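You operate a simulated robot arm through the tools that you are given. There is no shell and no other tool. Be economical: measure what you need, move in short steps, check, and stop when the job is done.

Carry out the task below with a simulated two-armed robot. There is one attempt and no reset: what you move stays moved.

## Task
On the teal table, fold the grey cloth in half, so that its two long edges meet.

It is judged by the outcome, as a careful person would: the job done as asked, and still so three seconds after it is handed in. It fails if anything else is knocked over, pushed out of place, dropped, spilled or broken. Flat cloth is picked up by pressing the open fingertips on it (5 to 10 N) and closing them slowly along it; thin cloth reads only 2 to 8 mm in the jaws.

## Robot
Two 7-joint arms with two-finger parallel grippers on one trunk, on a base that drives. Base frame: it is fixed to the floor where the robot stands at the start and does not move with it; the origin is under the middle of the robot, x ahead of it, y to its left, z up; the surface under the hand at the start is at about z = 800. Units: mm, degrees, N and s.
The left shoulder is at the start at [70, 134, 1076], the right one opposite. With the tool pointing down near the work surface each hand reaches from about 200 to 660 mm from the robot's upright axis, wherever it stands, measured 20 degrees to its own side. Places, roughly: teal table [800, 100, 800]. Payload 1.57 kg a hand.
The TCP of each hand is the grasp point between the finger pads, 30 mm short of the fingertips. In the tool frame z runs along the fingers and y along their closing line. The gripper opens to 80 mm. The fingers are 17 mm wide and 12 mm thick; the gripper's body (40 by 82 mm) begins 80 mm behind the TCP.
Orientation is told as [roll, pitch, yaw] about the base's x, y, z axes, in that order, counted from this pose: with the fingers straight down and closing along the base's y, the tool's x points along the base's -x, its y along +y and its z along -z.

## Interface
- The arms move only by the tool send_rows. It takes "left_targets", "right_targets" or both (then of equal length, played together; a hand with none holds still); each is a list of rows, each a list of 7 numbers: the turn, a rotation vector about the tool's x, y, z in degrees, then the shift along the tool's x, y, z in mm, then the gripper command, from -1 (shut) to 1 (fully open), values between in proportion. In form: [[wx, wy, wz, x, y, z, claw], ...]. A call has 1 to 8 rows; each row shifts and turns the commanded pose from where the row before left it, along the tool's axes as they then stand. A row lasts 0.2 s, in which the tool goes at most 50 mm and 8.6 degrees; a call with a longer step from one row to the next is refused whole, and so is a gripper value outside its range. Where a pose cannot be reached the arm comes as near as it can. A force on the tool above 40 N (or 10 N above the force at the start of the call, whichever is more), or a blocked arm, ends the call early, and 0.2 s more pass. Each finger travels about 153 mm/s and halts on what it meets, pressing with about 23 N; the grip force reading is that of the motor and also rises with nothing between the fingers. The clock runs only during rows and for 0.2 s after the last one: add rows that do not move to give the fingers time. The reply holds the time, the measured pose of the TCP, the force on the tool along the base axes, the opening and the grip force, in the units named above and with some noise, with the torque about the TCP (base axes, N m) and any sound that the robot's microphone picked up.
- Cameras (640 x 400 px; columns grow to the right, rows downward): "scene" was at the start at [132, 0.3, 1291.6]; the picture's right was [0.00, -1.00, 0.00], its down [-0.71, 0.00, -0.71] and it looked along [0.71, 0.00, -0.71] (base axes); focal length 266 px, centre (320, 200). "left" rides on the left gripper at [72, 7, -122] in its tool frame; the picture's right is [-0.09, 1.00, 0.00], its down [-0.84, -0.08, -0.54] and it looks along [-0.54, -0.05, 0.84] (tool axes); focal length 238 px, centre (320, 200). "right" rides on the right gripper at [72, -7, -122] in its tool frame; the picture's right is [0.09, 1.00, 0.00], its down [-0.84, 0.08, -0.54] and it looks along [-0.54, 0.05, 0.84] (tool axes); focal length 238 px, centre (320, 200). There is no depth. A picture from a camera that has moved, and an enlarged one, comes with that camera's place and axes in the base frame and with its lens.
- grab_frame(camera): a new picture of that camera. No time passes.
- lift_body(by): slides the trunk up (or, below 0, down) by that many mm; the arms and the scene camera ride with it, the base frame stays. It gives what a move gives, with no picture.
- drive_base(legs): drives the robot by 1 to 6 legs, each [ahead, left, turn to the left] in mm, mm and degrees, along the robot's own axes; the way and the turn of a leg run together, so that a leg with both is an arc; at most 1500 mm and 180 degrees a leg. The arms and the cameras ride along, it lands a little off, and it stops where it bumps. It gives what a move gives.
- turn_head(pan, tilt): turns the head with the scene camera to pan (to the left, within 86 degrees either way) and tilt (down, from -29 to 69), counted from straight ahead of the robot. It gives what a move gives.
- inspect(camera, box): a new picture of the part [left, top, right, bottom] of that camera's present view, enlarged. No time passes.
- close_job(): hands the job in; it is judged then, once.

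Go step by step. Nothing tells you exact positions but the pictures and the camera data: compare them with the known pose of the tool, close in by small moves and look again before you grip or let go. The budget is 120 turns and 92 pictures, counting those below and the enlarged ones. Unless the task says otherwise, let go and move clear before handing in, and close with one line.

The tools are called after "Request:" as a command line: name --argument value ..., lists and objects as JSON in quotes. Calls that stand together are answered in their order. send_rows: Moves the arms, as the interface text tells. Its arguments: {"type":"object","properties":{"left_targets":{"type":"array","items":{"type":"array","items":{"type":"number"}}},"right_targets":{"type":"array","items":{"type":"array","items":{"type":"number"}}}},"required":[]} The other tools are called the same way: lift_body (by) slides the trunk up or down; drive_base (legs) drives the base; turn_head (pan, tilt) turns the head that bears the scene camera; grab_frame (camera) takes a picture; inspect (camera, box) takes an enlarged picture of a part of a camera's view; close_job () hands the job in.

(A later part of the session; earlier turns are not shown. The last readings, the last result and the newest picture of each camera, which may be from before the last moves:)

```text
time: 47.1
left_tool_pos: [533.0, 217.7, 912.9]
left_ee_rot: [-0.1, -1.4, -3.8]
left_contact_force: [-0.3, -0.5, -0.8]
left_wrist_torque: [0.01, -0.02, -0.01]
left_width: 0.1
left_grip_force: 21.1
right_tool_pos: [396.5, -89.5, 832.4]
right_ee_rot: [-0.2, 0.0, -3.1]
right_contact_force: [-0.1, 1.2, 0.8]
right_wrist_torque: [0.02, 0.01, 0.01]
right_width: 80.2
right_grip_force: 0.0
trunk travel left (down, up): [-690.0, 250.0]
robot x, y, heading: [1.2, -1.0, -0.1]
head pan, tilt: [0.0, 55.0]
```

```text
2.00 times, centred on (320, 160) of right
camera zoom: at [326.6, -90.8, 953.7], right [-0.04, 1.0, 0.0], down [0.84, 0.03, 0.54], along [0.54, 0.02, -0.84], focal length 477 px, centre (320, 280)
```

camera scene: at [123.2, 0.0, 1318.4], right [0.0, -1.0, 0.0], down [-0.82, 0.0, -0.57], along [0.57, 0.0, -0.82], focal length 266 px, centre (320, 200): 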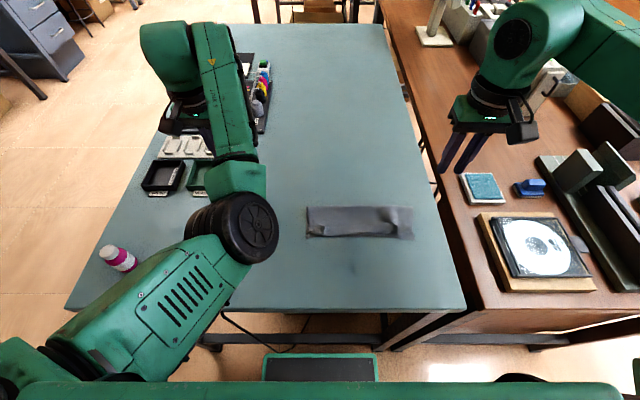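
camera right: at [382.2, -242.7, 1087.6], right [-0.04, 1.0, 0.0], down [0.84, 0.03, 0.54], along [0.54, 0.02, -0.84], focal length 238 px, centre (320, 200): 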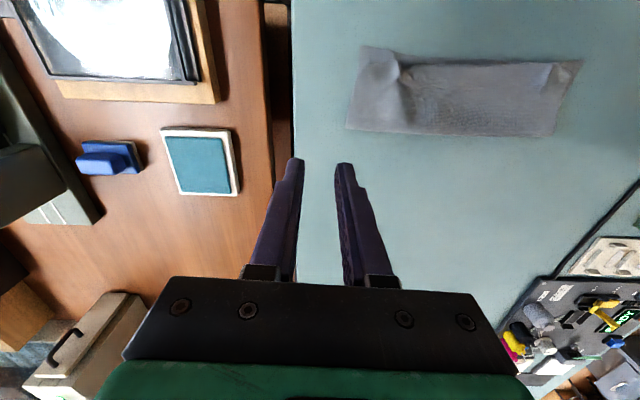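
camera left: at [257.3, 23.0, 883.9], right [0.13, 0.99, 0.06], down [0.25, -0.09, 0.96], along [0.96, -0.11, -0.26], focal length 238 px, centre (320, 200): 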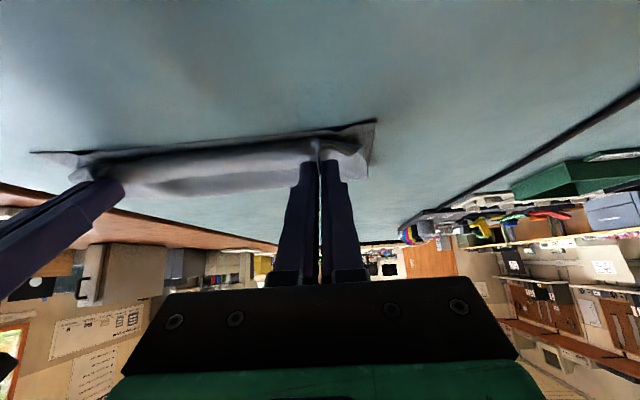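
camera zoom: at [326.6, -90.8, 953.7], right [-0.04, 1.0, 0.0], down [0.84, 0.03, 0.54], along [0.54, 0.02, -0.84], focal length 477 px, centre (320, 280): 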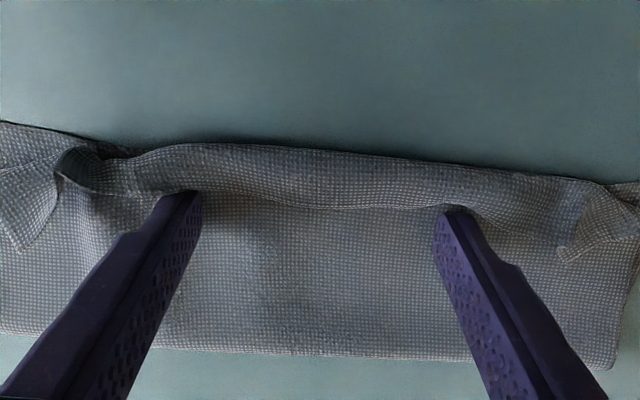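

The hem is rolling up and over. I continue the sweep.

Request:
send_rows --right_targets '[[0, 0, 0, 5, 0, 0, 1], [0, 0, 0, 5, 0, 0, 1], [0, 0, 0, 5, 0, 0, 1], [0, 0, 0, 5, 0, 0, 1], [0, 0, 0, 5, 0, 0, 1]]'

Request:
inspect --camera "right" --box '[160, 60, 480, 260]'

```text
time: 48.3
left_tool_pos: [533.5, 218.5, 912.5]
left_ee_rot: [-0.1, -1.5, -3.8]
left_contact_force: [-0.9, -0.7, 0.6]
left_wrist_torque: [0.01, 0.01, -0.04]
left_width: 0.0
left_grip_force: 21.3
right_tool_pos: [373.1, -88.9, 831.1]
right_ee_rot: [-0.2, 0.1, -2.9]
right_contact_force: [-0.4, -1.1, -0.3]
right_wrist_torque: [0.0, -0.03, -0.01]
right_width: 79.8
right_grip_force: 0.1
trunk travel left (down, up): [-690.0, 250.0]
robot x, y, heading: [2.0, 0.5, 0.1]
head pan, tilt: [0.0, 55.0]
```

```text
2.00 times, centred on (320, 160) of right
camera zoom: at [301.1, -90.0, 953.4], right [-0.04, 1.0, 0.0], down [0.84, 0.03, 0.54], along [0.54, 0.02, -0.84], focal length 477 px, centre (320, 280)
```

zoom: 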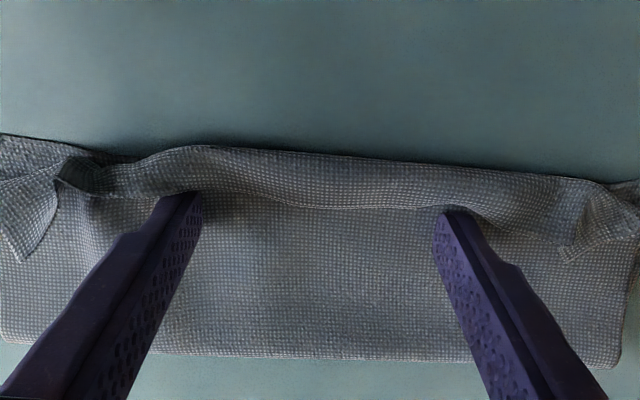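

The whole cloth now slides with the fingers, so it needs holding with the other hand. I lift the right hand off, back the base away 80 mm for more arm room, and bring the left hand around to act as holder.

Request:
send_rows --right_targets '[[0, 0, 0, 0, 0, -30, 1], [0, 0, 0, 0, 0, -40, 1], [0, 0, 0, -10, -25, -30, 1], [0, 0, 0, -10, -25, 0, 1]]'

Request:
drive_base --legs '[[-80, 0, 0]]'

Request:
grab_frame --camera "scene"

```text
time: 49.3
left_tool_pos: [532.7, 218.4, 912.3]
left_ee_rot: [0.0, -1.5, -3.8]
left_contact_force: [-0.7, -0.6, -0.3]
left_wrist_torque: [0.06, -0.04, -0.02]
left_width: 0.0
left_grip_force: 21.1
right_tool_pos: [391.0, -139.5, 933.4]
right_ee_rot: [-0.1, 0.0, -3.1]
right_contact_force: [-0.4, -0.4, -0.6]
right_wrist_torque: [0.01, 0.01, 0.04]
right_width: 80.1
right_grip_force: 0.2
trunk travel left (down, up): [-690.0, 250.0]
robot x, y, heading: [-1.9, 1.1, -0.2]
head pan, tilt: [0.0, 55.0]
```

```text
time: 50.4
left_tool_pos: [453.0, 217.5, 912.7]
left_ee_rot: [-0.1, -1.4, -3.8]
left_contact_force: [-1.0, -0.7, 0.4]
left_wrist_torque: [0.01, -0.02, -0.02]
left_width: 0.0
left_grip_force: 20.9
right_tool_pos: [310.2, -139.0, 931.7]
right_ee_rot: [-0.1, 0.1, -2.9]
right_contact_force: [-0.6, -0.1, -0.3]
right_wrist_torque: [-0.02, -0.02, 0.01]
right_width: 79.8
right_grip_force: 0.1
trunk travel left (down, up): [-690.0, 250.0]
robot x, y, heading: [-80.3, -0.2, -0.0]
head pan, tilt: [0.0, 55.0]
```

```text
31 pictures are left
camera scene: at [43.6, -0.1, 1318.3], right [0.0, -1.0, 0.0], down [-0.82, 0.0, -0.57], along [0.57, 0.0, -0.82], focal length 266 px, centre (320, 200)
```

scene: 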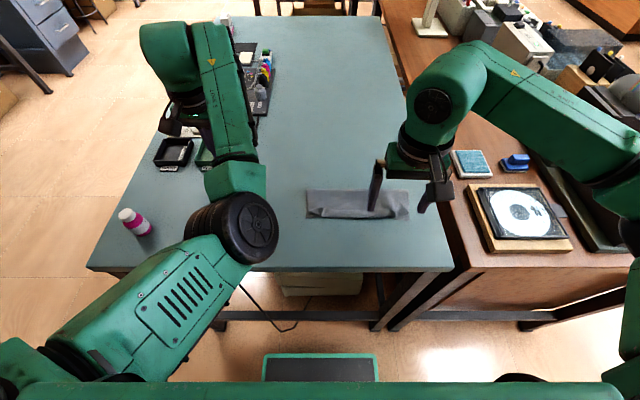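

Now I try bringing the left hand in toward the cloth's left end, at height.

Request:
send_rows --left_targets '[[0, 1.4, 0, 0, -25, 0, -1], [0, 0, 0, 0, -30, 0, -1], [0, 0, 0, 0, -30, 0, -1], [0, 0, 0, 0, -30, 0, -1], [0, 0, 0, 0, -30, 0, -0.5], [0, 0, 0, 0, 0, 0, -0.5]]'

Request:
grab_frame --camera "scene"

```text
time: 51.8
left_tool_pos: [470.5, 80.1, 897.9]
left_ee_rot: [-0.2, 0.1, -3.8]
left_contact_force: [-0.6, -0.7, 0.4]
left_wrist_torque: [0.0, 0.0, -0.01]
left_width: 19.8
left_grip_force: 0.1
left hand out of reach, approached as far as the arm can: row 1, 2, 3, 4
right_tool_pos: [310.5, -138.6, 932.1]
right_ee_rot: [-0.2, 0.0, -3.0]
right_contact_force: [0.4, 0.9, 0.7]
right_wrist_torque: [0.01, -0.01, 0.01]
right_width: 80.1
right_grip_force: 0.1
trunk travel left (down, up): [-690.0, 250.0]
robot x, y, heading: [-81.0, -0.2, -0.2]
head pan, tilt: [0.0, 55.0]
```

```text
30 pictures are left
camera scene: at [43.2, 0.4, 1318.4], right [0.0, -1.0, 0.0], down [-0.82, 0.0, -0.57], along [0.57, 0.0, -0.82], focal length 266 px, centre (320, 200)
```

scene: 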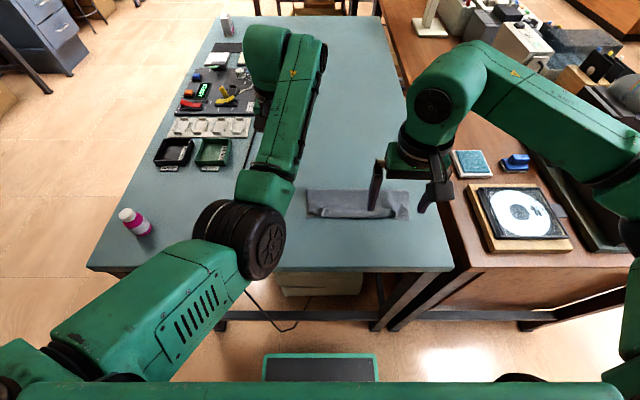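

Request:
send_rows --left_targets '[[0, 0, 0, 12, -21, 0, 0], [0, 0, 0, 12, -21, 0, 0], [0, 0, 0, 12, -21, 0, 0], [0, 0, 0, 0, 0, 15, 0], [0, 0, 0, 0, 0, 0, 0]]'

Request:
grab_frame --camera "left"

```text
time: 53.0
left_tool_pos: [455.6, 24.8, 874.1]
left_ee_rot: [0.3, -0.5, -2.9]
left_contact_force: [-0.1, 0.1, 0.9]
left_wrist_torque: [-0.01, 0.02, 0.01]
left_width: 40.0
left_grip_force: 0.1
left hand out of reach, approached as far as the arm can: row 1, 2, 3
right_tool_pos: [310.7, -139.2, 933.1]
right_ee_rot: [-0.1, 0.0, -3.0]
right_contact_force: [-0.2, -0.6, 1.0]
right_wrist_torque: [0.01, 0.02, 0.0]
right_width: 80.0
right_grip_force: 0.0
trunk travel left (down, up): [-690.0, 250.0]
robot x, y, heading: [-81.0, -1.3, 0.2]
head pan, tilt: [0.0, 55.0]
```

```text
29 pictures are left
camera left: at [384.5, 34.1, 995.7], right [0.14, 0.99, 0.01], down [0.83, -0.12, 0.55], along [0.54, -0.07, -0.84], focal length 238 px, centre (320, 200)
```

left: 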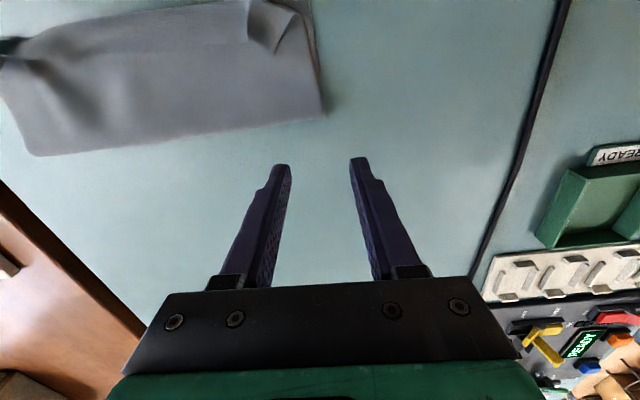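

The fold line runs at x ≈ 429 and the near edge at about 350. I bring the left hand over the fold's left part, at (412, 0), to hold it.

Request:
send_rows --left_targets '[[0, 0, 0, 15, -8, 0, -0.5], [0, 0, 0, 15, -8, 0, -0.5], [0, 0, 0, 13, -8, 0, -0.5], [0, 0, 0, 0, 0, 15, -0.5], [0, 0, 0, 0, 0, 10, -0.5], [0, 0, 0, 0, 0, 0, -0.5]]' --right_targets '[[0, 0, 0, -10, 5, 0, 1], [0, 0, 0, -20, 5, 10, 1], [0, 0, 0, -20, 5, 20, 1], [0, 0, 0, -20, 5, 20, 1], [0, 0, 0, 0, 0, 10, 1], [0, 0, 0, 0, 0, 0, 1]]'

Request:
grab_frame --camera "right"

```text
time: 54.5
left_tool_pos: [440.7, 24.3, 836.4]
left_ee_rot: [2.5, -1.2, -0.8]
left_contact_force: [-0.4, -0.7, -0.5]
left_wrist_torque: [0.0, -0.01, 0.01]
left_width: 20.3
left_grip_force: 0.1
left hand out of reach, approached as far as the arm can: row 2, 3
right_tool_pos: [382.2, -122.3, 872.6]
right_ee_rot: [-0.1, 0.0, -3.0]
right_contact_force: [-0.5, -0.1, -0.6]
right_wrist_torque: [-0.02, -0.01, 0.0]
right_width: 80.2
right_grip_force: 0.1
trunk travel left (down, up): [-690.0, 250.0]
robot x, y, heading: [-76.9, 0.0, 0.1]
head pan, tilt: [0.0, 55.0]
stopped in row 6 (left hand): the arm was blocked; the commanded pose is now the measured one
```

```text
28 pictures are left
camera right: at [310.6, -123.9, 993.2], right [-0.04, 1.0, 0.0], down [0.84, 0.03, 0.54], along [0.54, 0.02, -0.84], focal length 238 px, centre (320, 200)
```

right: 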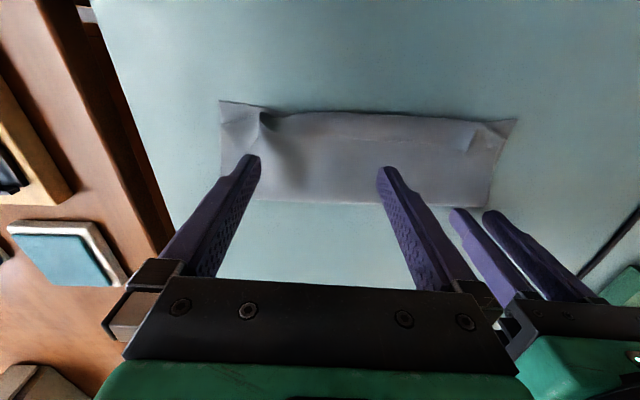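

The left elbow hangs low and seems to block the arm. I raise the trunk 120 mm more to give both elbows room.

Request:
lift_body --by 120

Request:
send_rows --left_targets '[[0, 0, 0, 0, 20, -20, -0.5], [0, 0, 0, 0, 40, 0, -0.5], [0, 0, 0, -30, 30, 0, -0.5], [0, 0, 0, -30, 30, 0, -0.5], [0, 0, 0, 0, 0, 0, -0.5]]'

Request:
grab_frame --camera "scene"

```text
time: 56.0
left_tool_pos: [437.9, 25.3, 955.6]
left_ee_rot: [2.5, -1.1, -0.7]
left_contact_force: [0.2, 0.2, 0.3]
left_wrist_torque: [0.01, 0.0, -0.02]
left_width: 20.0
left_grip_force: 0.0
right_tool_pos: [381.7, -122.8, 991.8]
right_ee_rot: [-0.1, 0.0, -3.1]
right_contact_force: [-0.1, -0.3, -0.3]
right_wrist_torque: [-0.01, -0.02, 0.01]
right_width: 80.1
right_grip_force: 0.1
trunk travel left (down, up): [-810.0, 130.0]
robot x, y, heading: [-82.9, 0.8, -0.1]
head pan, tilt: [0.0, 55.0]
```

```text
time: 57.2
left_tool_pos: [498.7, 139.2, 983.4]
left_ee_rot: [2.1, -1.3, -1.2]
left_contact_force: [-0.5, 0.7, 0.5]
left_wrist_torque: [-0.01, -0.02, -0.01]
left_width: 20.1
left_grip_force: 0.0
right_tool_pos: [381.1, -123.4, 992.0]
right_ee_rot: [-0.1, -0.1, -3.1]
right_contact_force: [-0.1, 0.4, 0.3]
right_wrist_torque: [0.01, -0.03, 0.02]
right_width: 80.0
right_grip_force: 0.1
trunk travel left (down, up): [-810.0, 130.0]
robot x, y, heading: [-81.1, -0.5, -0.0]
head pan, tilt: [0.0, 55.0]
```

```text
27 pictures are left
camera scene: at [42.2, -0.2, 1438.5], right [0.0, -1.0, 0.0], down [-0.82, 0.0, -0.57], along [0.57, 0.0, -0.82], focal length 266 px, centre (320, 200)
```

scene: 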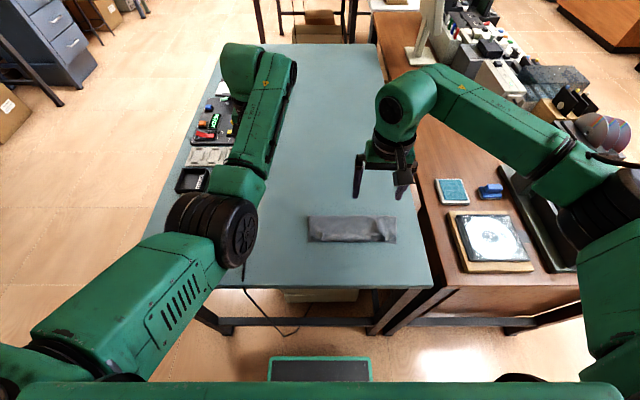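

Request:
send_rows --left_targets '[[2, 1, 1, 16, -28, 0, -0.5], [0, 0, 1, 16, -28, 0, -0.5], [0, 0, 1, 16, -28, 0, -0.5], [0, 0, 0, 16, -28, 0, -0.5], [0, 0, 0, 16, -26, 0, -0.5], [0, 0, 0, 0, 0, 40, -0.5], [0, 0, 0, 0, 0, 40, -0.5], [0, 0, 0, 0, 0, 0, -0.5]]'

```text
time: 59.2
left_tool_pos: [440.8, 46.9, 894.2]
left_ee_rot: [3.6, -1.5, -1.0]
left_contact_force: [-0.4, -0.2, -0.4]
left_wrist_torque: [-0.04, 0.0, -0.02]
left_width: 19.8
left_grip_force: 0.1
left hand out of reach, approached as far as the arm can: row 4, 5
right_tool_pos: [382.1, -122.4, 992.2]
right_ee_rot: [-0.2, 0.0, -3.0]
right_contact_force: [-0.3, 0.5, -0.5]
right_wrist_torque: [-0.05, -0.02, 0.0]
right_width: 80.0
right_grip_force: 0.0
trunk travel left (down, up): [-810.0, 130.0]
robot x, y, heading: [-80.5, -0.8, -0.0]
head pan, tilt: [0.0, 55.0]
stopped in row 8 (left hand): the arm was blocked; the commanded pose is now the measured one
```

In its present configuration the left arm can't come closer in, so I'll back the base another 80 mm, which puts the cloth within its range.

Request:
drive_base --legs '[[-80, 0, 0]]'

Request:
send_rows --left_targets '[[0, 0, 0, -10, 0, 0, -0.5], [0, 0, 0, -15, -10, 0, -0.5], [0, 0, 0, -15, -12, 0, -0.5], [0, 0, 0, -10, -12, 0, -0.5], [0, 0, 0, 0, -12, 0, -0.5], [0, 0, 0, 0, 0, 0, -0.5]]'

```text
time: 60.3
left_tool_pos: [360.7, 48.1, 891.6]
left_ee_rot: [3.5, -1.2, -0.9]
left_contact_force: [0.1, -0.7, -0.5]
left_wrist_torque: [0.02, 0.01, -0.03]
left_width: 20.0
left_grip_force: 0.0
right_tool_pos: [302.1, -122.4, 990.9]
right_ee_rot: [-0.1, 0.3, -3.0]
right_contact_force: [-0.3, -0.5, 0.3]
right_wrist_torque: [-0.02, 0.02, -0.02]
right_width: 80.0
right_grip_force: 0.1
trunk travel left (down, up): [-810.0, 130.0]
robot x, y, heading: [-161.2, 0.7, -0.1]
head pan, tilt: [0.0, 55.0]
```

```text
time: 61.7
left_tool_pos: [402.0, 0.2, 910.8]
left_ee_rot: [3.2, -1.7, -1.5]
left_contact_force: [0.8, -0.4, 0.5]
left_wrist_torque: [0.0, -0.03, -0.02]
left_width: 20.0
left_grip_force: 0.2
left hand out of reach, approached as far as the arm can: row 4, 5
right_tool_pos: [301.1, -122.9, 992.0]
right_ee_rot: [-0.1, 0.0, -3.0]
right_contact_force: [0.0, 0.5, 0.3]
right_wrist_torque: [-0.02, 0.01, 0.0]
right_width: 80.1
right_grip_force: 0.0
trunk travel left (down, up): [-810.0, 130.0]
robot x, y, heading: [-160.1, 1.3, 0.1]
head pan, tilt: [0.0, 55.0]
```

Request:
send_rows --left_targets '[[3, 1.5, 0, -10, 0, 0, -0.8], [0, 0, 0, 0, 0, 25, -0.8], [0, 0, 0, 0, 0, 25, -0.8], [0, 0, 0, 0, 0, 15, -0.8], [0, 0, 0, 0, 0, 5, -0.8], [0, 0, 0, 0, 0, 0, -0.8]]' --right_targets '[[0, 0, 0, -30, -5, 20, 1], [0, 0, 0, -30, -5, 30, 1], [0, 0, 0, -20, 0, 30, 1], [0, 0, 0, 0, 0, 30, 1], [0, 0, 0, 0, 0, 15, 1], [0, 0, 0, 0, 0, 0, 1]]'

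Request:
grab_frame --camera "right"

```text
time: 63.1
left_tool_pos: [389.6, -1.6, 854.0]
left_ee_rot: [0.6, 0.1, -0.8]
left_contact_force: [0.5, -0.4, 0.1]
left_wrist_torque: [0.0, 0.01, 0.03]
left_width: 8.0
left_grip_force: 0.2
left hand out of reach, approached as far as the arm can: row 1, 2, 3
right_tool_pos: [381.3, -138.3, 866.9]
right_ee_rot: [-0.2, 0.0, -2.9]
right_contact_force: [0.6, 0.1, -0.9]
right_wrist_torque: [0.02, -0.02, 0.03]
right_width: 80.1
right_grip_force: 0.1
trunk travel left (down, up): [-810.0, 130.0]
robot x, y, heading: [-161.1, 2.7, 0.2]
head pan, tilt: [0.0, 55.0]
```

```text
26 pictures are left
camera right: at [309.7, -138.6, 988.1], right [-0.04, 1.0, 0.0], down [0.84, 0.04, 0.54], along [0.54, 0.02, -0.84], focal length 238 px, centre (320, 200)
```

right: 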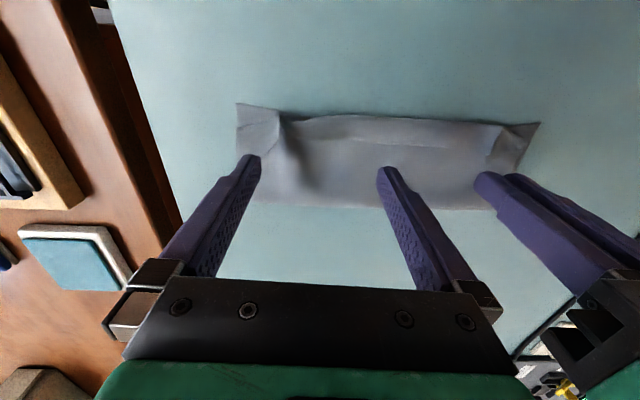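

The left fingertip sits above the top layer just behind the hem, at (390, −2), which is fine for holding. I lower it until it presses.

Request:
send_rows --left_targets '[[0, 0, 0, 0, 0, 12, -0.8], [0, 0, 0, 0, 0, 7, -0.8], [0, 0, 0, 0, 0, 2, -0.8], [0, 0, 0, 0, 0, 0, -0.8]]'

Request:
send_rows --left_targets '[[0, 0, 0, 0, 0, 1, -0.8], [0, 0, 0, 0, 0, 1, -0.8], [0, 0, 0, 0, 0, 0, -0.8]]'

```text
time: 64.1
left_tool_pos: [387.4, -1.9, 845.2]
left_ee_rot: [0.6, 0.2, -0.9]
left_contact_force: [0.4, -1.0, -0.3]
left_wrist_torque: [0.0, 0.01, -0.01]
left_width: 8.2
left_grip_force: 0.1
left hand out of reach, approached as far as the arm can: row 1, 2
right_tool_pos: [382.2, -137.3, 866.8]
right_ee_rot: [-0.1, 0.0, -2.9]
right_contact_force: [-0.1, -0.5, 0.0]
right_wrist_torque: [0.0, 0.02, 0.01]
right_width: 80.0
right_grip_force: 0.0
trunk travel left (down, up): [-810.0, 130.0]
robot x, y, heading: [-160.0, 1.1, -0.2]
head pan, tilt: [0.0, 55.0]
```

```text
time: 64.9
left_tool_pos: [386.4, -1.4, 844.5]
left_ee_rot: [0.5, -0.1, -0.8]
left_contact_force: [-0.1, 0.8, -0.7]
left_wrist_torque: [-0.01, 0.0, 0.03]
left_width: 7.8
left_grip_force: 0.0
right_tool_pos: [380.9, -137.5, 866.8]
right_ee_rot: [-0.1, 0.1, -3.0]
right_contact_force: [0.1, -0.5, -0.4]
right_wrist_torque: [0.0, -0.01, 0.0]
right_width: 80.1
right_grip_force: 0.1
trunk travel left (down, up): [-810.0, 130.0]
robot x, y, heading: [-156.6, -0.7, -0.3]
head pan, tilt: [0.0, 55.0]
```

The left arm is at its downward limit, so I lower the trunk a little instead.

Request:
lift_body --by -12

Request:
lift_body --by -2

```text
time: 65.5
left_tool_pos: [385.5, -1.3, 831.9]
left_ee_rot: [0.6, 0.0, -0.9]
left_contact_force: [-0.3, 0.1, 0.6]
left_wrist_torque: [-0.04, 0.01, -0.04]
left_width: 8.0
left_grip_force: 0.0
right_tool_pos: [380.3, -136.8, 854.6]
right_ee_rot: [-0.1, 0.0, -3.0]
right_contact_force: [-0.3, -0.1, 0.3]
right_wrist_torque: [-0.01, 0.02, -0.02]
right_width: 80.1
right_grip_force: 0.1
trunk travel left (down, up): [-798.0, 142.0]
robot x, y, heading: [-159.9, -0.1, -0.0]
head pan, tilt: [0.0, 55.0]
```

```text
time: 66.0
left_tool_pos: [386.7, -1.4, 832.1]
left_ee_rot: [0.6, -0.1, -0.8]
left_contact_force: [0.5, 0.9, 10.1]
left_wrist_torque: [0.01, 0.04, 0.0]
left_width: 8.0
left_grip_force: 0.0
right_tool_pos: [381.5, -136.3, 853.4]
right_ee_rot: [-0.1, 0.1, -3.0]
right_contact_force: [-0.4, 0.0, -0.1]
right_wrist_torque: [0.04, 0.02, 0.01]
right_width: 79.8
right_grip_force: 0.0
trunk travel left (down, up): [-796.0, 144.0]
robot x, y, heading: [-161.0, 0.3, -0.1]
head pan, tilt: [0.0, 55.0]
```

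The left hand holds the cloth with 10 N. Now a look at where the hem's free edge is for the right-hand sweep.

Request:
inspect --camera "right" --box '[160, 60, 560, 310]'

```text
1.60 times, centred on (360, 185) of right
camera zoom: at [308.8, -138.6, 974.9], right [-0.04, 1.0, 0.0], down [0.84, 0.03, 0.54], along [0.54, 0.02, -0.84], focal length 381 px, centre (256, 224)
```

zoom: 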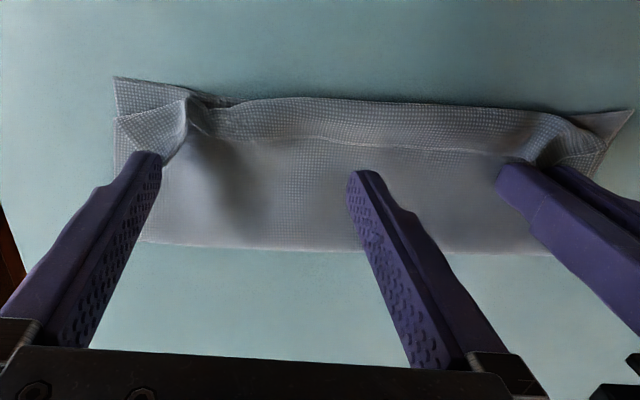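

The free edge is at x ≈ 374. I place the right fingers at x ≈ 389, y ≈ −110 and lower to just touching.

Request:
send_rows --right_targets '[[0, 0, 0, -6.5, 27, 0, 1], [0, 0, 0, 0, 0, 10, 1], [0, 0, 0, 0, 0, 9, 1], [0, 0, 0, 0, 0, 2, 1], [0, 0, 0, 0, 0, 0.5, 1]]'

Request:
send_rows --right_targets '[[0, 0, 0, 5, 0, 0.3, 1], [0, 0, 0, 5, 0, 0, 1], [0, 0, 0, 5, 0, 0, 1], [0, 0, 0, 5, 0, 0, 1], [0, 0, 0, 5, 0, 0, 1], [0, 0, 0, 5, 0, 0, 1]]'

Request:
inspect --camera "right" --box '[160, 60, 560, 310]'

```text
time: 67.2
left_tool_pos: [385.3, -0.6, 830.2]
left_ee_rot: [0.7, -0.1, -0.9]
left_contact_force: [3.9, -0.2, 14.9]
left_wrist_torque: [0.01, 0.01, 0.01]
left_width: 7.9
left_grip_force: 0.0
right_tool_pos: [386.9, -111.4, 832.3]
right_ee_rot: [-0.2, -0.1, -3.0]
right_contact_force: [0.1, -0.9, 0.2]
right_wrist_torque: [0.0, 0.01, -0.01]
right_width: 80.0
right_grip_force: 0.1
trunk travel left (down, up): [-796.0, 144.0]
robot x, y, heading: [-157.9, -1.0, -0.2]
head pan, tilt: [0.0, 55.0]
```

```text
time: 68.6
left_tool_pos: [383.8, -0.7, 832.2]
left_ee_rot: [0.7, -0.1, -0.8]
left_contact_force: [2.9, -0.8, 16.1]
left_wrist_torque: [-0.01, -0.02, -0.03]
left_width: 7.9
left_grip_force: 0.1
right_tool_pos: [356.3, -110.2, 832.8]
right_ee_rot: [-0.1, -0.1, -3.0]
right_contact_force: [0.1, -0.4, 0.6]
right_wrist_torque: [0.01, 0.01, -0.02]
right_width: 80.0
right_grip_force: 0.1
trunk travel left (down, up): [-796.0, 144.0]
robot x, y, heading: [-158.5, -0.1, 0.1]
head pan, tilt: [0.0, 55.0]
```

```text
1.60 times, centred on (360, 185) of right
camera zoom: at [286.0, -110.8, 953.3], right [-0.04, 1.0, 0.0], down [0.84, 0.03, 0.54], along [0.54, 0.02, -0.84], focal length 381 px, centre (256, 224)
```

zoom: 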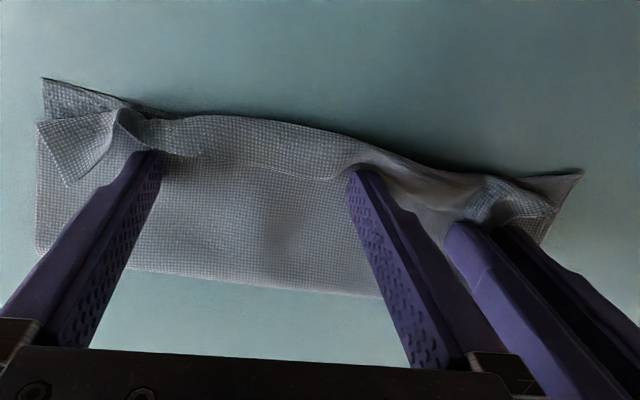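

The cloth only pivots, because the hem resists more than table friction. New idea: pick up the upper layer just behind the hem with the right hand and lift it, so the hem hangs and unrolls by itself, then lay it down edge first. I raise both hands, take the left one away, and put the right one over the existing ruck at the right end.

Request:
send_rows --left_targets '[[0, 0, 0, 0, 0, -15, -0.8], [0, 0, 0, 0, 0, -25, -0.8], [0, 0, 0, 0, 30, -20, -0.8], [0, 0, 0, 0, 40, 0, -0.8], [0, 0, 0, 0, 40, 0, -0.8], [0, 0, 0, 0, 0, 0, -0.8]]' --right_targets '[[0, 0, 0, 0, 0, -15, 1], [0, 0, 0, 0, 0, -25, 1], [0, 0, 0, 0, -25, 0, 0.5], [0, 0, 0, 3, -20, 0, 0.2], [0, 0, 0, 0, 0, 0, 0.2], [0, 0, 0, 0, 0, 10, 0.2]]'

Request:
inspect --camera "right" --box '[160, 60, 560, 310]'

```text
time: 70.0
left_tool_pos: [398.6, 28.0, 860.8]
left_ee_rot: [0.6, 0.2, -0.9]
left_contact_force: [0.6, -0.2, -0.1]
left_wrist_torque: [0.01, -0.01, 0.0]
left_width: 8.2
left_grip_force: 0.2
left hand out of reach, approached as far as the arm can: row 2, 3, 4, 5
right_tool_pos: [354.1, -153.0, 861.4]
right_ee_rot: [-0.1, 0.0, -3.0]
right_contact_force: [0.8, -0.4, -0.3]
right_wrist_torque: [-0.01, 0.02, -0.01]
right_width: 47.8
right_grip_force: 0.1
trunk travel left (down, up): [-796.0, 144.0]
robot x, y, heading: [-160.6, -1.8, 0.1]
head pan, tilt: [0.0, 55.0]
```

```text
1.60 times, centred on (360, 185) of right
camera zoom: at [282.7, -155.0, 982.5], right [-0.04, 1.0, 0.0], down [0.84, 0.03, 0.54], along [0.54, 0.02, -0.84], focal length 381 px, centre (256, 224)
```

zoom: 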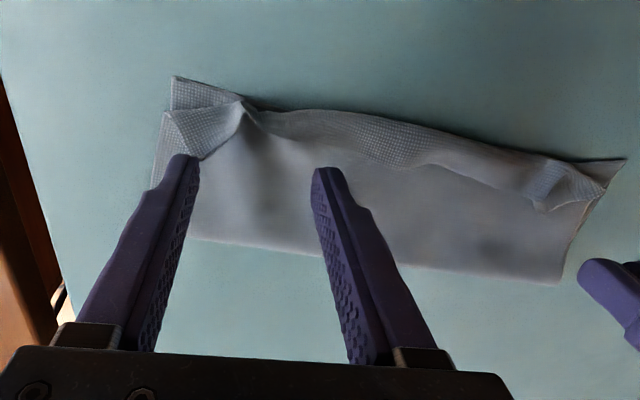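

The ruck's ridge runs right between the fingers. I lower there and close slowly on the upper layer, about 20 mm behind the edge roll.

Request:
send_rows --right_targets '[[0, 0, 0, 0, -3, 10, 0.1], [0, 0, 0, 0, 0, 12, 0.1], [0, 0, 0, 0, 0, 6, 0.1], [0, 0, 0, 0, 0, 2, 0.1], [0, 0, 0, 0, 0, 0, 0.1]]'

Request:
send_rows --right_targets '[[0, 0, 0, 0, 0, 0.5, 0], [0, 0, 0, 0, 0, 0, -0.14], [0, 0, 0, 0, 0, 0, -0.28], [0, 0, 0, 0, 0, 0, -0.42], [0, 0, 0, 0, 0, 0, -0.56], [0, 0, 0, 0, 0, 0, -0.7], [0, 0, 0, 0, 0, 0, -0.85], [0, 0, 0, 0, 0, 0, -1]]'

Request:
inspect --camera "right" --box '[160, 60, 560, 310]'

```text
time: 71.2
left_tool_pos: [396.6, 27.8, 861.8]
left_ee_rot: [0.6, 0.1, -0.8]
left_contact_force: [0.9, 0.4, 0.1]
left_wrist_torque: [-0.01, -0.02, -0.02]
left_width: 8.0
left_grip_force: 0.1
right_tool_pos: [353.6, -156.7, 830.9]
right_ee_rot: [-0.1, -0.1, -3.0]
right_contact_force: [1.1, -0.9, 7.7]
right_wrist_torque: [-0.2, 0.03, 0.02]
right_width: 44.5
right_grip_force: 0.5
trunk travel left (down, up): [-796.0, 144.0]
robot x, y, heading: [-157.3, 0.0, 0.1]
head pan, tilt: [0.0, 55.0]
```

```text
time: 73.0
left_tool_pos: [394.2, 27.3, 863.6]
left_ee_rot: [0.5, 0.0, -0.8]
left_contact_force: [-0.2, -0.3, 0.1]
left_wrist_torque: [0.03, -0.01, 0.0]
left_width: 8.0
left_grip_force: 0.2
right_tool_pos: [350.7, -155.9, 832.5]
right_ee_rot: [-0.2, -0.1, -3.0]
right_contact_force: [0.0, -0.7, 15.3]
right_wrist_torque: [-0.09, 0.03, 0.01]
right_width: 2.4
right_grip_force: 22.9
trunk travel left (down, up): [-796.0, 144.0]
robot x, y, heading: [-159.3, 0.1, -0.2]
head pan, tilt: [0.0, 55.0]
```

```text
1.60 times, centred on (360, 185) of right
camera zoom: at [280.5, -157.7, 953.0], right [-0.04, 1.0, 0.0], down [0.84, 0.03, 0.54], along [0.54, 0.02, -0.84], focal length 381 px, centre (256, 224)
```

zoom: 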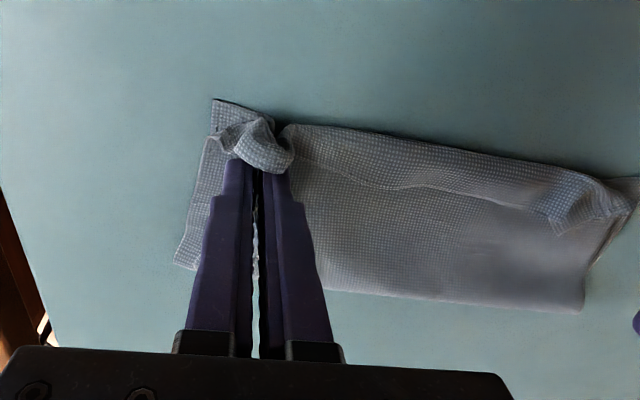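

I have a grip (2.4 mm). Lifting gently to see whether the hem unrolls.

Request:
send_rows --right_targets '[[0, 0, 0, -2, 0, -15, -1], [0, 0, 0, -4, 0, -20, -1], [0, 0, 0, -4, 0, -20, -1], [0, 0, 0, 0, 0, -15, -1], [0, 0, 0, 0, 0, 0, -1]]'

Request:
grab_frame --camera "right"

Request:
grab_frame --camera "scene"

```text
time: 74.2
left_tool_pos: [398.0, 28.0, 860.8]
left_ee_rot: [0.6, 0.3, -0.9]
left_contact_force: [0.1, 0.7, -0.6]
left_wrist_torque: [-0.02, 0.0, -0.01]
left_width: 8.2
left_grip_force: 0.1
right_tool_pos: [362.7, -158.0, 901.3]
right_ee_rot: [-0.1, 0.0, -3.0]
right_contact_force: [-0.4, 0.7, 0.2]
right_wrist_torque: [-0.03, -0.02, 0.02]
right_width: 2.4
right_grip_force: 23.0
trunk travel left (down, up): [-796.0, 144.0]
robot x, y, heading: [-159.2, 2.6, -0.2]
head pan, tilt: [0.0, 55.0]
```

```text
21 pictures are left
camera right: at [292.2, -158.6, 1022.2], right [-0.04, 1.0, 0.0], down [0.84, 0.03, 0.54], along [0.54, 0.02, -0.84], focal length 238 px, centre (320, 200)
```

right: 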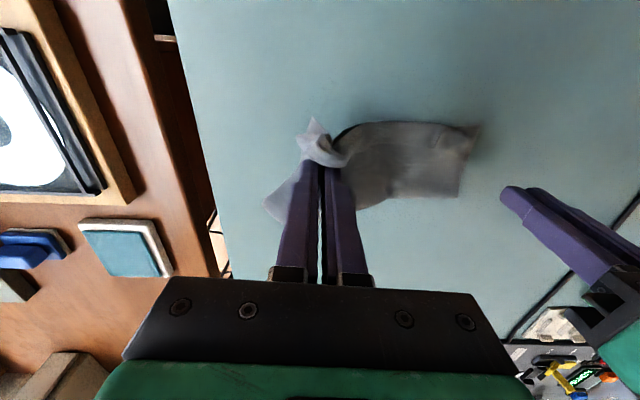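

```text
20 pictures are left
camera scene: at [-37.6, 0.0, 1424.4], right [0.0, -1.0, 0.0], down [-0.82, 0.0, -0.57], along [0.57, 0.0, -0.82], focal length 266 px, centre (320, 200)
```

scene: 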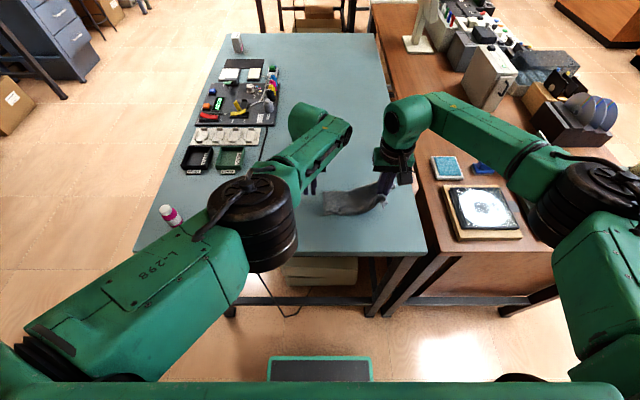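

Request:
inspect --camera "scene" --box '[300, 150, 428, 230]'

```text
5.00 times, centred on (364, 190) of scene
camera zoom: at [-37.6, 0.0, 1424.4], right [0.0, -1.0, 0.0], down [-0.82, 0.0, -0.57], along [0.57, 0.0, -0.82], focal length 1331 px, centre (100, 250)
```

zoom: 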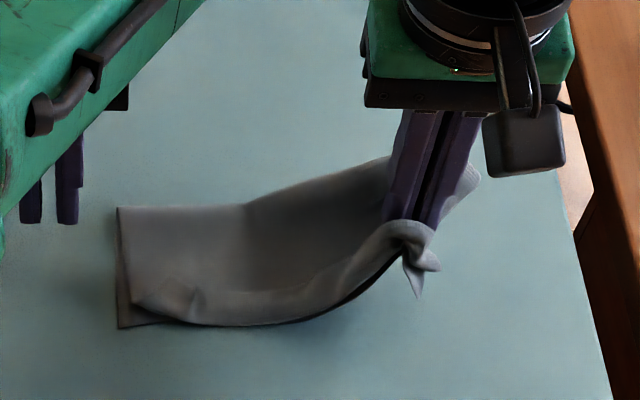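

Both layers came up together at this end, so this grip can't separate them. New plan: lay it back straight, then slide the folded cloth toward me so the hem hangs over the table's near edge (x ≈ 240) and unrolls by gravity. Dragging it back will keep the hem trailing flat. First I lay it down, pulled straight to the right.

Request:
send_rows --right_targets '[[0, 0, 0, 0, -10, 15, -1], [0, 0, 0, 3, -12, 18, -1], [0, 0, 0, 3, -12, 18, -1], [0, 0, 0, 3, -4, 14, -1], [0, 0, 0, 0, 0, 0, -0.85], [0, 0, 0, 0, 0, 0, -0.6], [0, 0, 0, 0, 0, 0, -0.2], [0, 0, 0, 0, 0, -20, 0.2]]'

Request:
send_rows --right_targets '[[0, 0, 0, 0, 0, -30, 0.5], [0, 0, 0, -20, 30, -10, 1], [0, 0, 0, -20, 40, 0, 1], [0, 0, 0, 0, 0, 0, 1]]'

Request:
inspect --camera "right" --box '[120, 40, 520, 290]'

```text
time: 76.0
left_tool_pos: [398.6, 26.8, 861.4]
left_ee_rot: [0.5, 0.1, -0.8]
left_contact_force: [0.4, -0.4, 0.0]
left_wrist_torque: [-0.01, 0.03, -0.03]
left_width: 8.1
left_grip_force: 0.0
right_tool_pos: [351.9, -195.2, 856.4]
right_ee_rot: [-0.1, 0.0, -3.0]
right_contact_force: [-0.3, -0.1, -0.6]
right_wrist_torque: [0.01, -0.01, 0.0]
right_width: 48.1
right_grip_force: 0.0
trunk travel left (down, up): [-796.0, 144.0]
robot x, y, heading: [-162.7, -3.9, 0.1]
head pan, tilt: [0.0, 55.0]
```

```text
time: 77.0
left_tool_pos: [397.4, 26.3, 862.0]
left_ee_rot: [0.6, 0.1, -0.9]
left_contact_force: [0.0, -0.7, 0.1]
left_wrist_torque: [0.01, -0.02, 0.01]
left_width: 8.0
left_grip_force: 0.0
right_tool_pos: [395.5, -127.7, 896.1]
right_ee_rot: [0.0, -0.1, -3.0]
right_contact_force: [-0.3, -0.1, 0.4]
right_wrist_torque: [0.04, -0.01, -0.01]
right_width: 80.0
right_grip_force: 0.0
trunk travel left (down, up): [-796.0, 144.0]
robot x, y, heading: [-155.6, 1.8, 0.2]
head pan, tilt: [0.0, 55.0]
```

```text
1.60 times, centred on (320, 165) of right
camera zoom: at [323.8, -129.7, 1017.2], right [-0.04, 1.0, 0.0], down [0.84, 0.03, 0.54], along [0.54, 0.02, -0.84], focal length 381 px, centre (320, 256)
```

zoom: 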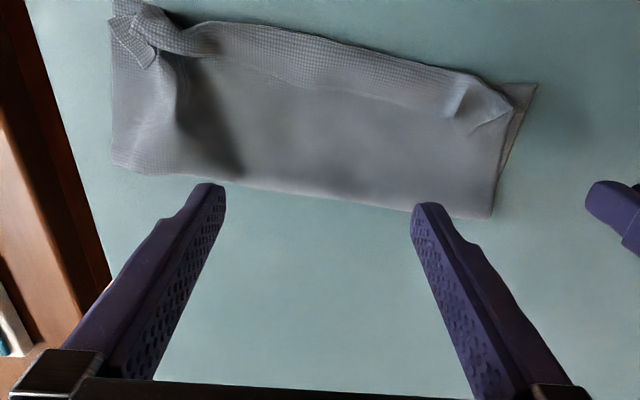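

The cloth lies folded, slightly turned. I now set the right fingers wide on its fold side, matching its angle, and press.

Request:
send_rows --right_targets '[[0, 0, 4, 0, 0, 20, 1], [0, 0, 0, 0, 0, 25, 1], [0, 0, 0, 0, 0, 15, 1], [0, 0, 0, 0, 0, 3.5, 1], [0, 0, 0, 0, 0, 0, 1]]'

Request:
send_rows --right_targets '[[0, 0, 0, 0, 0, 1.2, 1], [0, 0, 0, 0, 0, 0, 1]]'

```text
time: 78.2
left_tool_pos: [397.2, 26.2, 861.5]
left_ee_rot: [0.7, 0.2, -0.9]
left_contact_force: [0.3, -0.2, 0.3]
left_wrist_torque: [0.01, 0.0, -0.01]
left_width: 8.0
left_grip_force: 0.0
right_tool_pos: [395.4, -127.2, 832.0]
right_ee_rot: [-0.1, 0.1, -7.0]
right_contact_force: [0.0, 0.7, -0.8]
right_wrist_torque: [-0.01, 0.01, 0.0]
right_width: 79.9
right_grip_force: 0.1
trunk travel left (down, up): [-796.0, 144.0]
robot x, y, heading: [-163.0, 0.0, -0.0]
head pan, tilt: [0.0, 55.0]
```

```text
time: 78.8
left_tool_pos: [398.7, 28.0, 862.5]
left_ee_rot: [0.6, 0.1, -0.8]
left_contact_force: [0.5, 0.3, 0.0]
left_wrist_torque: [-0.03, 0.01, 0.0]
left_width: 8.0
left_grip_force: 0.1
right_tool_pos: [395.6, -127.2, 830.7]
right_ee_rot: [-0.1, -0.1, -7.1]
right_contact_force: [-0.6, 0.5, 4.7]
right_wrist_torque: [0.17, -0.03, -0.01]
right_width: 80.1
right_grip_force: 0.1
trunk travel left (down, up): [-796.0, 144.0]
robot x, y, heading: [-164.7, -0.8, 0.1]
head pan, tilt: [0.0, 55.0]
```

Request:
send_rows --right_targets '[[0, 0, 0, 0, 0, 0.6, 1], [0, 0, -1, 9, 0, 0, 1], [0, 0, -1, 9, 0, 0, 1], [0, 0, -1, 9, 0, 0, 1], [0, 0, -1, 9, 0, 0, 1], [0, 0, -1, 9, 0, 0, 1], [0, 0, -1, 9, 0, 0, 1], [0, 0, -1, 9, 0, 0, 1]]'

Request:
inspect --camera "scene" --box '[300, 170, 444, 260]'

```text
time: 80.6
left_tool_pos: [397.1, 27.3, 863.7]
left_ee_rot: [0.6, 0.1, -0.8]
left_contact_force: [-0.4, 0.4, -0.5]
left_wrist_torque: [0.01, 0.02, -0.01]
left_width: 8.2
left_grip_force: 0.0
right_tool_pos: [331.1, -121.9, 832.3]
right_ee_rot: [-0.1, -0.1, 0.0]
right_contact_force: [3.8, 0.1, 15.2]
right_wrist_torque: [0.44, -0.09, -0.1]
right_width: 80.0
right_grip_force: 0.2
trunk travel left (down, up): [-796.0, 144.0]
robot x, y, heading: [-157.0, -0.1, -0.2]
head pan, tilt: [0.0, 55.0]
```

```text
4.44 times, centred on (372, 215) of scene
camera zoom: at [-39.8, 0.3, 1424.8], right [0.0, -1.0, 0.0], down [-0.82, 0.0, -0.57], along [0.57, 0.0, -0.82], focal length 1183 px, centre (89, 133)
```

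zoom: 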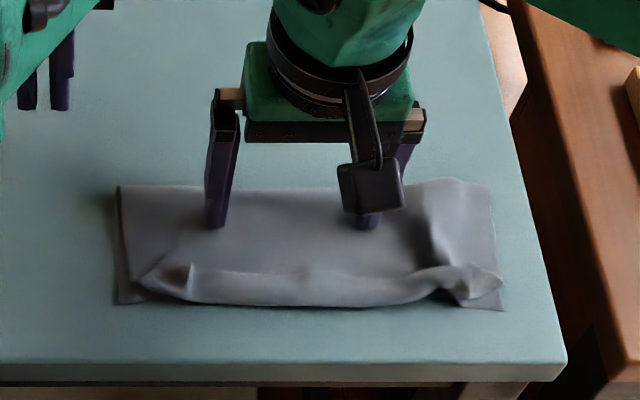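

The cloth follows without slipping; its near edge is now at x ≈ 272 and the table edge at 236. I drag 72 mm more so about 36 mm hangs over.

Request:
send_rows --right_targets '[[0, 0, 0, 9, 0, 0, 1], [0, 0, 0, 9, 0, 0, 1], [0, 0, 0, 9, 0, 0, 1], [0, 0, 0, 9, 0, 0, 1], [0, 0, 0, 9, 0, 0, 1], [0, 0, 0, 9, 0, 0, 1], [0, 0, 0, 9, 0, 0, 1], [0, 0, 0, 9, 0, 0, 1]]'

Request:
send_rows --right_targets '[[0, 0, 0, 0, 0, 0, 1], [0, 0, 0, 0, 0, 0, 1], [0, 0, 0, 0, 0, 0, 1], [0, 0, 0, 0, 0, 0, 1]]'

Request:
inspect --camera "scene" --box '[300, 190, 444, 280]'

```text
time: 82.4
left_tool_pos: [396.3, 27.8, 863.0]
left_ee_rot: [0.6, 0.1, -0.8]
left_contact_force: [-0.2, 0.7, 0.8]
left_wrist_torque: [0.04, 0.0, 0.01]
left_width: 8.2
left_grip_force: 0.0
right_tool_pos: [258.9, -122.7, 830.5]
right_ee_rot: [-0.2, 0.0, -0.1]
right_contact_force: [3.5, 0.5, 16.0]
right_wrist_torque: [0.59, -0.13, -0.15]
right_width: 79.7
right_grip_force: 0.0
trunk travel left (down, up): [-796.0, 144.0]
robot x, y, heading: [-160.1, 1.4, -0.2]
head pan, tilt: [0.0, 55.0]
```

```text
time: 83.4
left_tool_pos: [396.0, 27.9, 863.2]
left_ee_rot: [0.6, 0.1, -0.7]
left_contact_force: [0.1, 0.5, 0.4]
left_wrist_torque: [0.01, -0.01, -0.02]
left_width: 8.3
left_grip_force: 0.0
right_tool_pos: [259.2, -122.3, 831.5]
right_ee_rot: [-0.2, 0.0, 0.0]
right_contact_force: [0.7, 1.1, 15.2]
right_wrist_torque: [0.6, -0.04, -0.03]
right_width: 80.1
right_grip_force: 0.1
trunk travel left (down, up): [-796.0, 144.0]
robot x, y, heading: [-161.2, -1.5, 0.1]
head pan, tilt: [0.0, 55.0]
```

```text
4.44 times, centred on (372, 235) of scene
camera zoom: at [-39.5, 0.5, 1424.6], right [0.0, -1.0, 0.0], down [-0.82, 0.0, -0.57], along [0.57, 0.0, -0.82], focal length 1183 px, centre (89, 44)
```

zoom: 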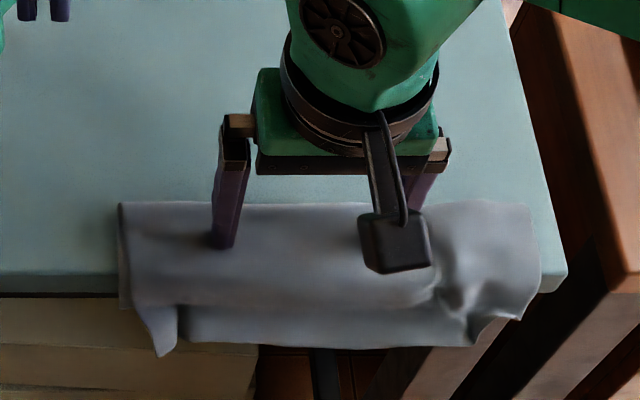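

The hem has unrolled and hangs down freely over the table edge. Now I drag the cloth back onto the table so the hem trails flat.

Request:
send_rows --right_targets '[[0, 0, 0, -10, 0, 0, 1], [0, 0, 0, -12, 0, 0, 1], [0, 0, 0, -12, 0, 0, 1], [0, 0, 0, -12, 0, 0, 1], [0, 0, 0, -12, 0, 0, 1], [0, 0, 0, -12, 0, 0, 1], [0, 0, 0, -12, 0, 0, 1], [0, 0, 0, -12, 0, 0, 1]]'

Request:
inspect --camera "scene" --box '[300, 170, 444, 260]'

```text
time: 85.2
left_tool_pos: [396.5, 27.4, 862.8]
left_ee_rot: [0.5, 0.1, -0.7]
left_contact_force: [0.1, -0.9, -0.6]
left_wrist_torque: [0.02, 0.01, -0.03]
left_width: 8.0
left_grip_force: 0.0
right_tool_pos: [353.2, -122.1, 830.9]
right_ee_rot: [-0.3, 0.0, 0.1]
right_contact_force: [-2.1, -0.6, 11.7]
right_wrist_torque: [0.48, 0.08, 0.1]
right_width: 80.0
right_grip_force: 0.0
trunk travel left (down, up): [-796.0, 144.0]
robot x, y, heading: [-156.7, 2.2, -0.1]
head pan, tilt: [0.0, 55.0]
```

```text
4.44 times, centred on (372, 215) of scene
camera zoom: at [-40.0, 0.5, 1424.7], right [0.0, -1.0, 0.0], down [-0.82, 0.0, -0.57], along [0.57, 0.0, -0.82], focal length 1183 px, centre (89, 133)
```

zoom: 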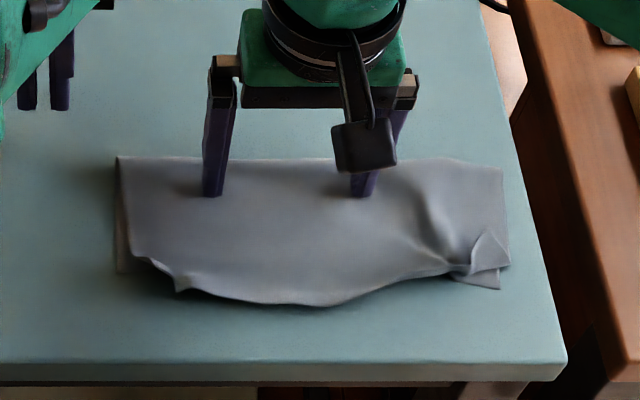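

The hem is out in the middle, leaving only small curls at the corners. I lift the right hand to look from above.

Request:
send_rows --right_targets '[[0, 0, 0, 0, 0, -15, 1], [0, 0, 0, 0, 0, -35, 1], [0, 0, 0, -10, 0, -40, 1], [0, 0, 0, 0, 0, 0, 1]]'

Request:
inspect --camera "right" --box '[120, 20, 520, 270]'

```text
time: 86.2
left_tool_pos: [399.4, 26.7, 861.6]
left_ee_rot: [0.5, 0.2, -1.0]
left_contact_force: [-0.4, 0.0, -0.6]
left_wrist_torque: [0.02, 0.07, 0.0]
left_width: 8.0
left_grip_force: 0.1
right_tool_pos: [364.8, -123.7, 920.5]
right_ee_rot: [-0.1, 0.2, 0.0]
right_contact_force: [-0.3, -0.1, -0.1]
right_wrist_torque: [-0.01, 0.02, -0.02]
right_width: 80.0
right_grip_force: 0.0
trunk travel left (down, up): [-796.0, 144.0]
robot x, y, heading: [-157.8, -0.1, 0.1]
head pan, tilt: [0.0, 55.0]
```

```text
1.60 times, centred on (320, 145) of right
camera zoom: at [294.3, -128.5, 1041.8], right [-0.09, 1.0, 0.0], down [0.84, 0.08, 0.54], along [0.54, 0.05, -0.84], focal length 381 px, centre (320, 288)
```

zoom: 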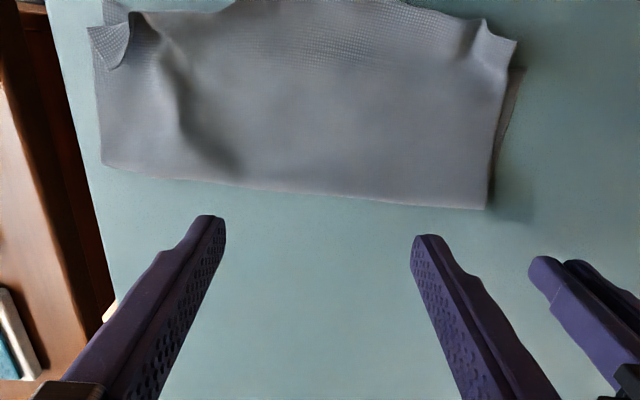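

I need to see the near edge, so I move the camera hand back toward me.

Request:
send_rows --right_targets '[[0, 0, 0, 30, 0, 0, 1], [0, 0, 0, 35, 0, 0, 1], [0, 0, 0, 0, 0, 0, 1]]'

Request:
inspect --camera "right" --box '[120, 40, 520, 290]'

```text
time: 87.0
left_tool_pos: [399.0, 29.0, 860.9]
left_ee_rot: [0.6, 0.3, -0.8]
left_contact_force: [0.6, 0.1, 0.5]
left_wrist_torque: [0.02, 0.03, 0.01]
left_width: 7.9
left_grip_force: 0.0
right_tool_pos: [299.2, -123.5, 919.8]
right_ee_rot: [-0.2, 0.0, -0.1]
right_contact_force: [-0.1, 0.1, 0.3]
right_wrist_torque: [-0.03, 0.0, 0.04]
right_width: 79.8
right_grip_force: 0.1
trunk travel left (down, up): [-796.0, 144.0]
robot x, y, heading: [-161.0, -2.3, -0.1]
head pan, tilt: [0.0, 55.0]
```

```text
1.60 times, centred on (320, 165) of right
camera zoom: at [229.3, -128.2, 1041.7], right [-0.09, 1.0, 0.0], down [0.84, 0.08, 0.54], along [0.54, 0.05, -0.84], focal length 381 px, centre (320, 256)
```

zoom: 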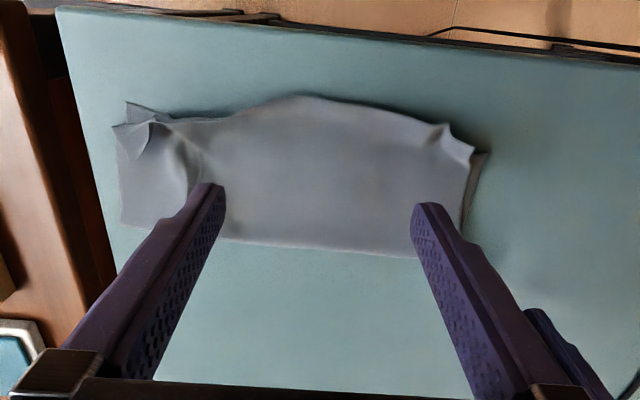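

The bottom layer's near edge runs from about (285, −239) to (298, −13). The top layer overhangs it about 19 mm in the middle and is gathered at the right corner. I press two fingers on the overhang, which is a single layer, and push it forward to the lower edge.

Request:
send_rows --right_targets '[[0, 0, 0, 20, 0, 30, 0.6], [0, 0, 3, 0, 0, 40, 0.6], [0, 0, 0, 0, 0, 14, 0.6], [0, 0, 0, 0, 0, 4, 0.6], [0, 0, 0, 0, 0, 0, 0.6]]'

Request:
send_rows --right_targets '[[0, 0, 0, 0, 0, 0.7, 0.6], [0, 0, 0, 0, 0, 0, 0.6]]'

```text
time: 88.2
left_tool_pos: [397.9, 27.5, 861.4]
left_ee_rot: [0.6, 0.2, -0.8]
left_contact_force: [-0.8, 0.4, -0.5]
left_wrist_torque: [0.02, -0.01, 0.01]
left_width: 8.0
left_grip_force: 0.0
right_tool_pos: [280.8, -122.0, 833.1]
right_ee_rot: [-0.2, 0.1, -3.0]
right_contact_force: [0.6, -0.3, 0.9]
right_wrist_torque: [-0.02, 0.0, -0.02]
right_width: 63.9
right_grip_force: 0.1
trunk travel left (down, up): [-796.0, 144.0]
robot x, y, heading: [-163.8, 3.6, -0.1]
head pan, tilt: [0.0, 55.0]
```

```text
time: 88.8
left_tool_pos: [397.5, 26.8, 862.3]
left_ee_rot: [0.6, 0.2, -0.9]
left_contact_force: [0.5, 0.0, 0.1]
left_wrist_torque: [-0.02, -0.03, 0.01]
left_width: 8.4
left_grip_force: 0.1
right_tool_pos: [279.6, -123.5, 831.4]
right_ee_rot: [-0.1, -0.1, -3.0]
right_contact_force: [-1.4, 0.2, -0.1]
right_wrist_torque: [-0.01, 0.0, 0.01]
right_width: 63.8
right_grip_force: 0.1
trunk travel left (down, up): [-796.0, 144.0]
robot x, y, heading: [-163.5, -1.2, 0.3]
head pan, tilt: [0.0, 55.0]
```

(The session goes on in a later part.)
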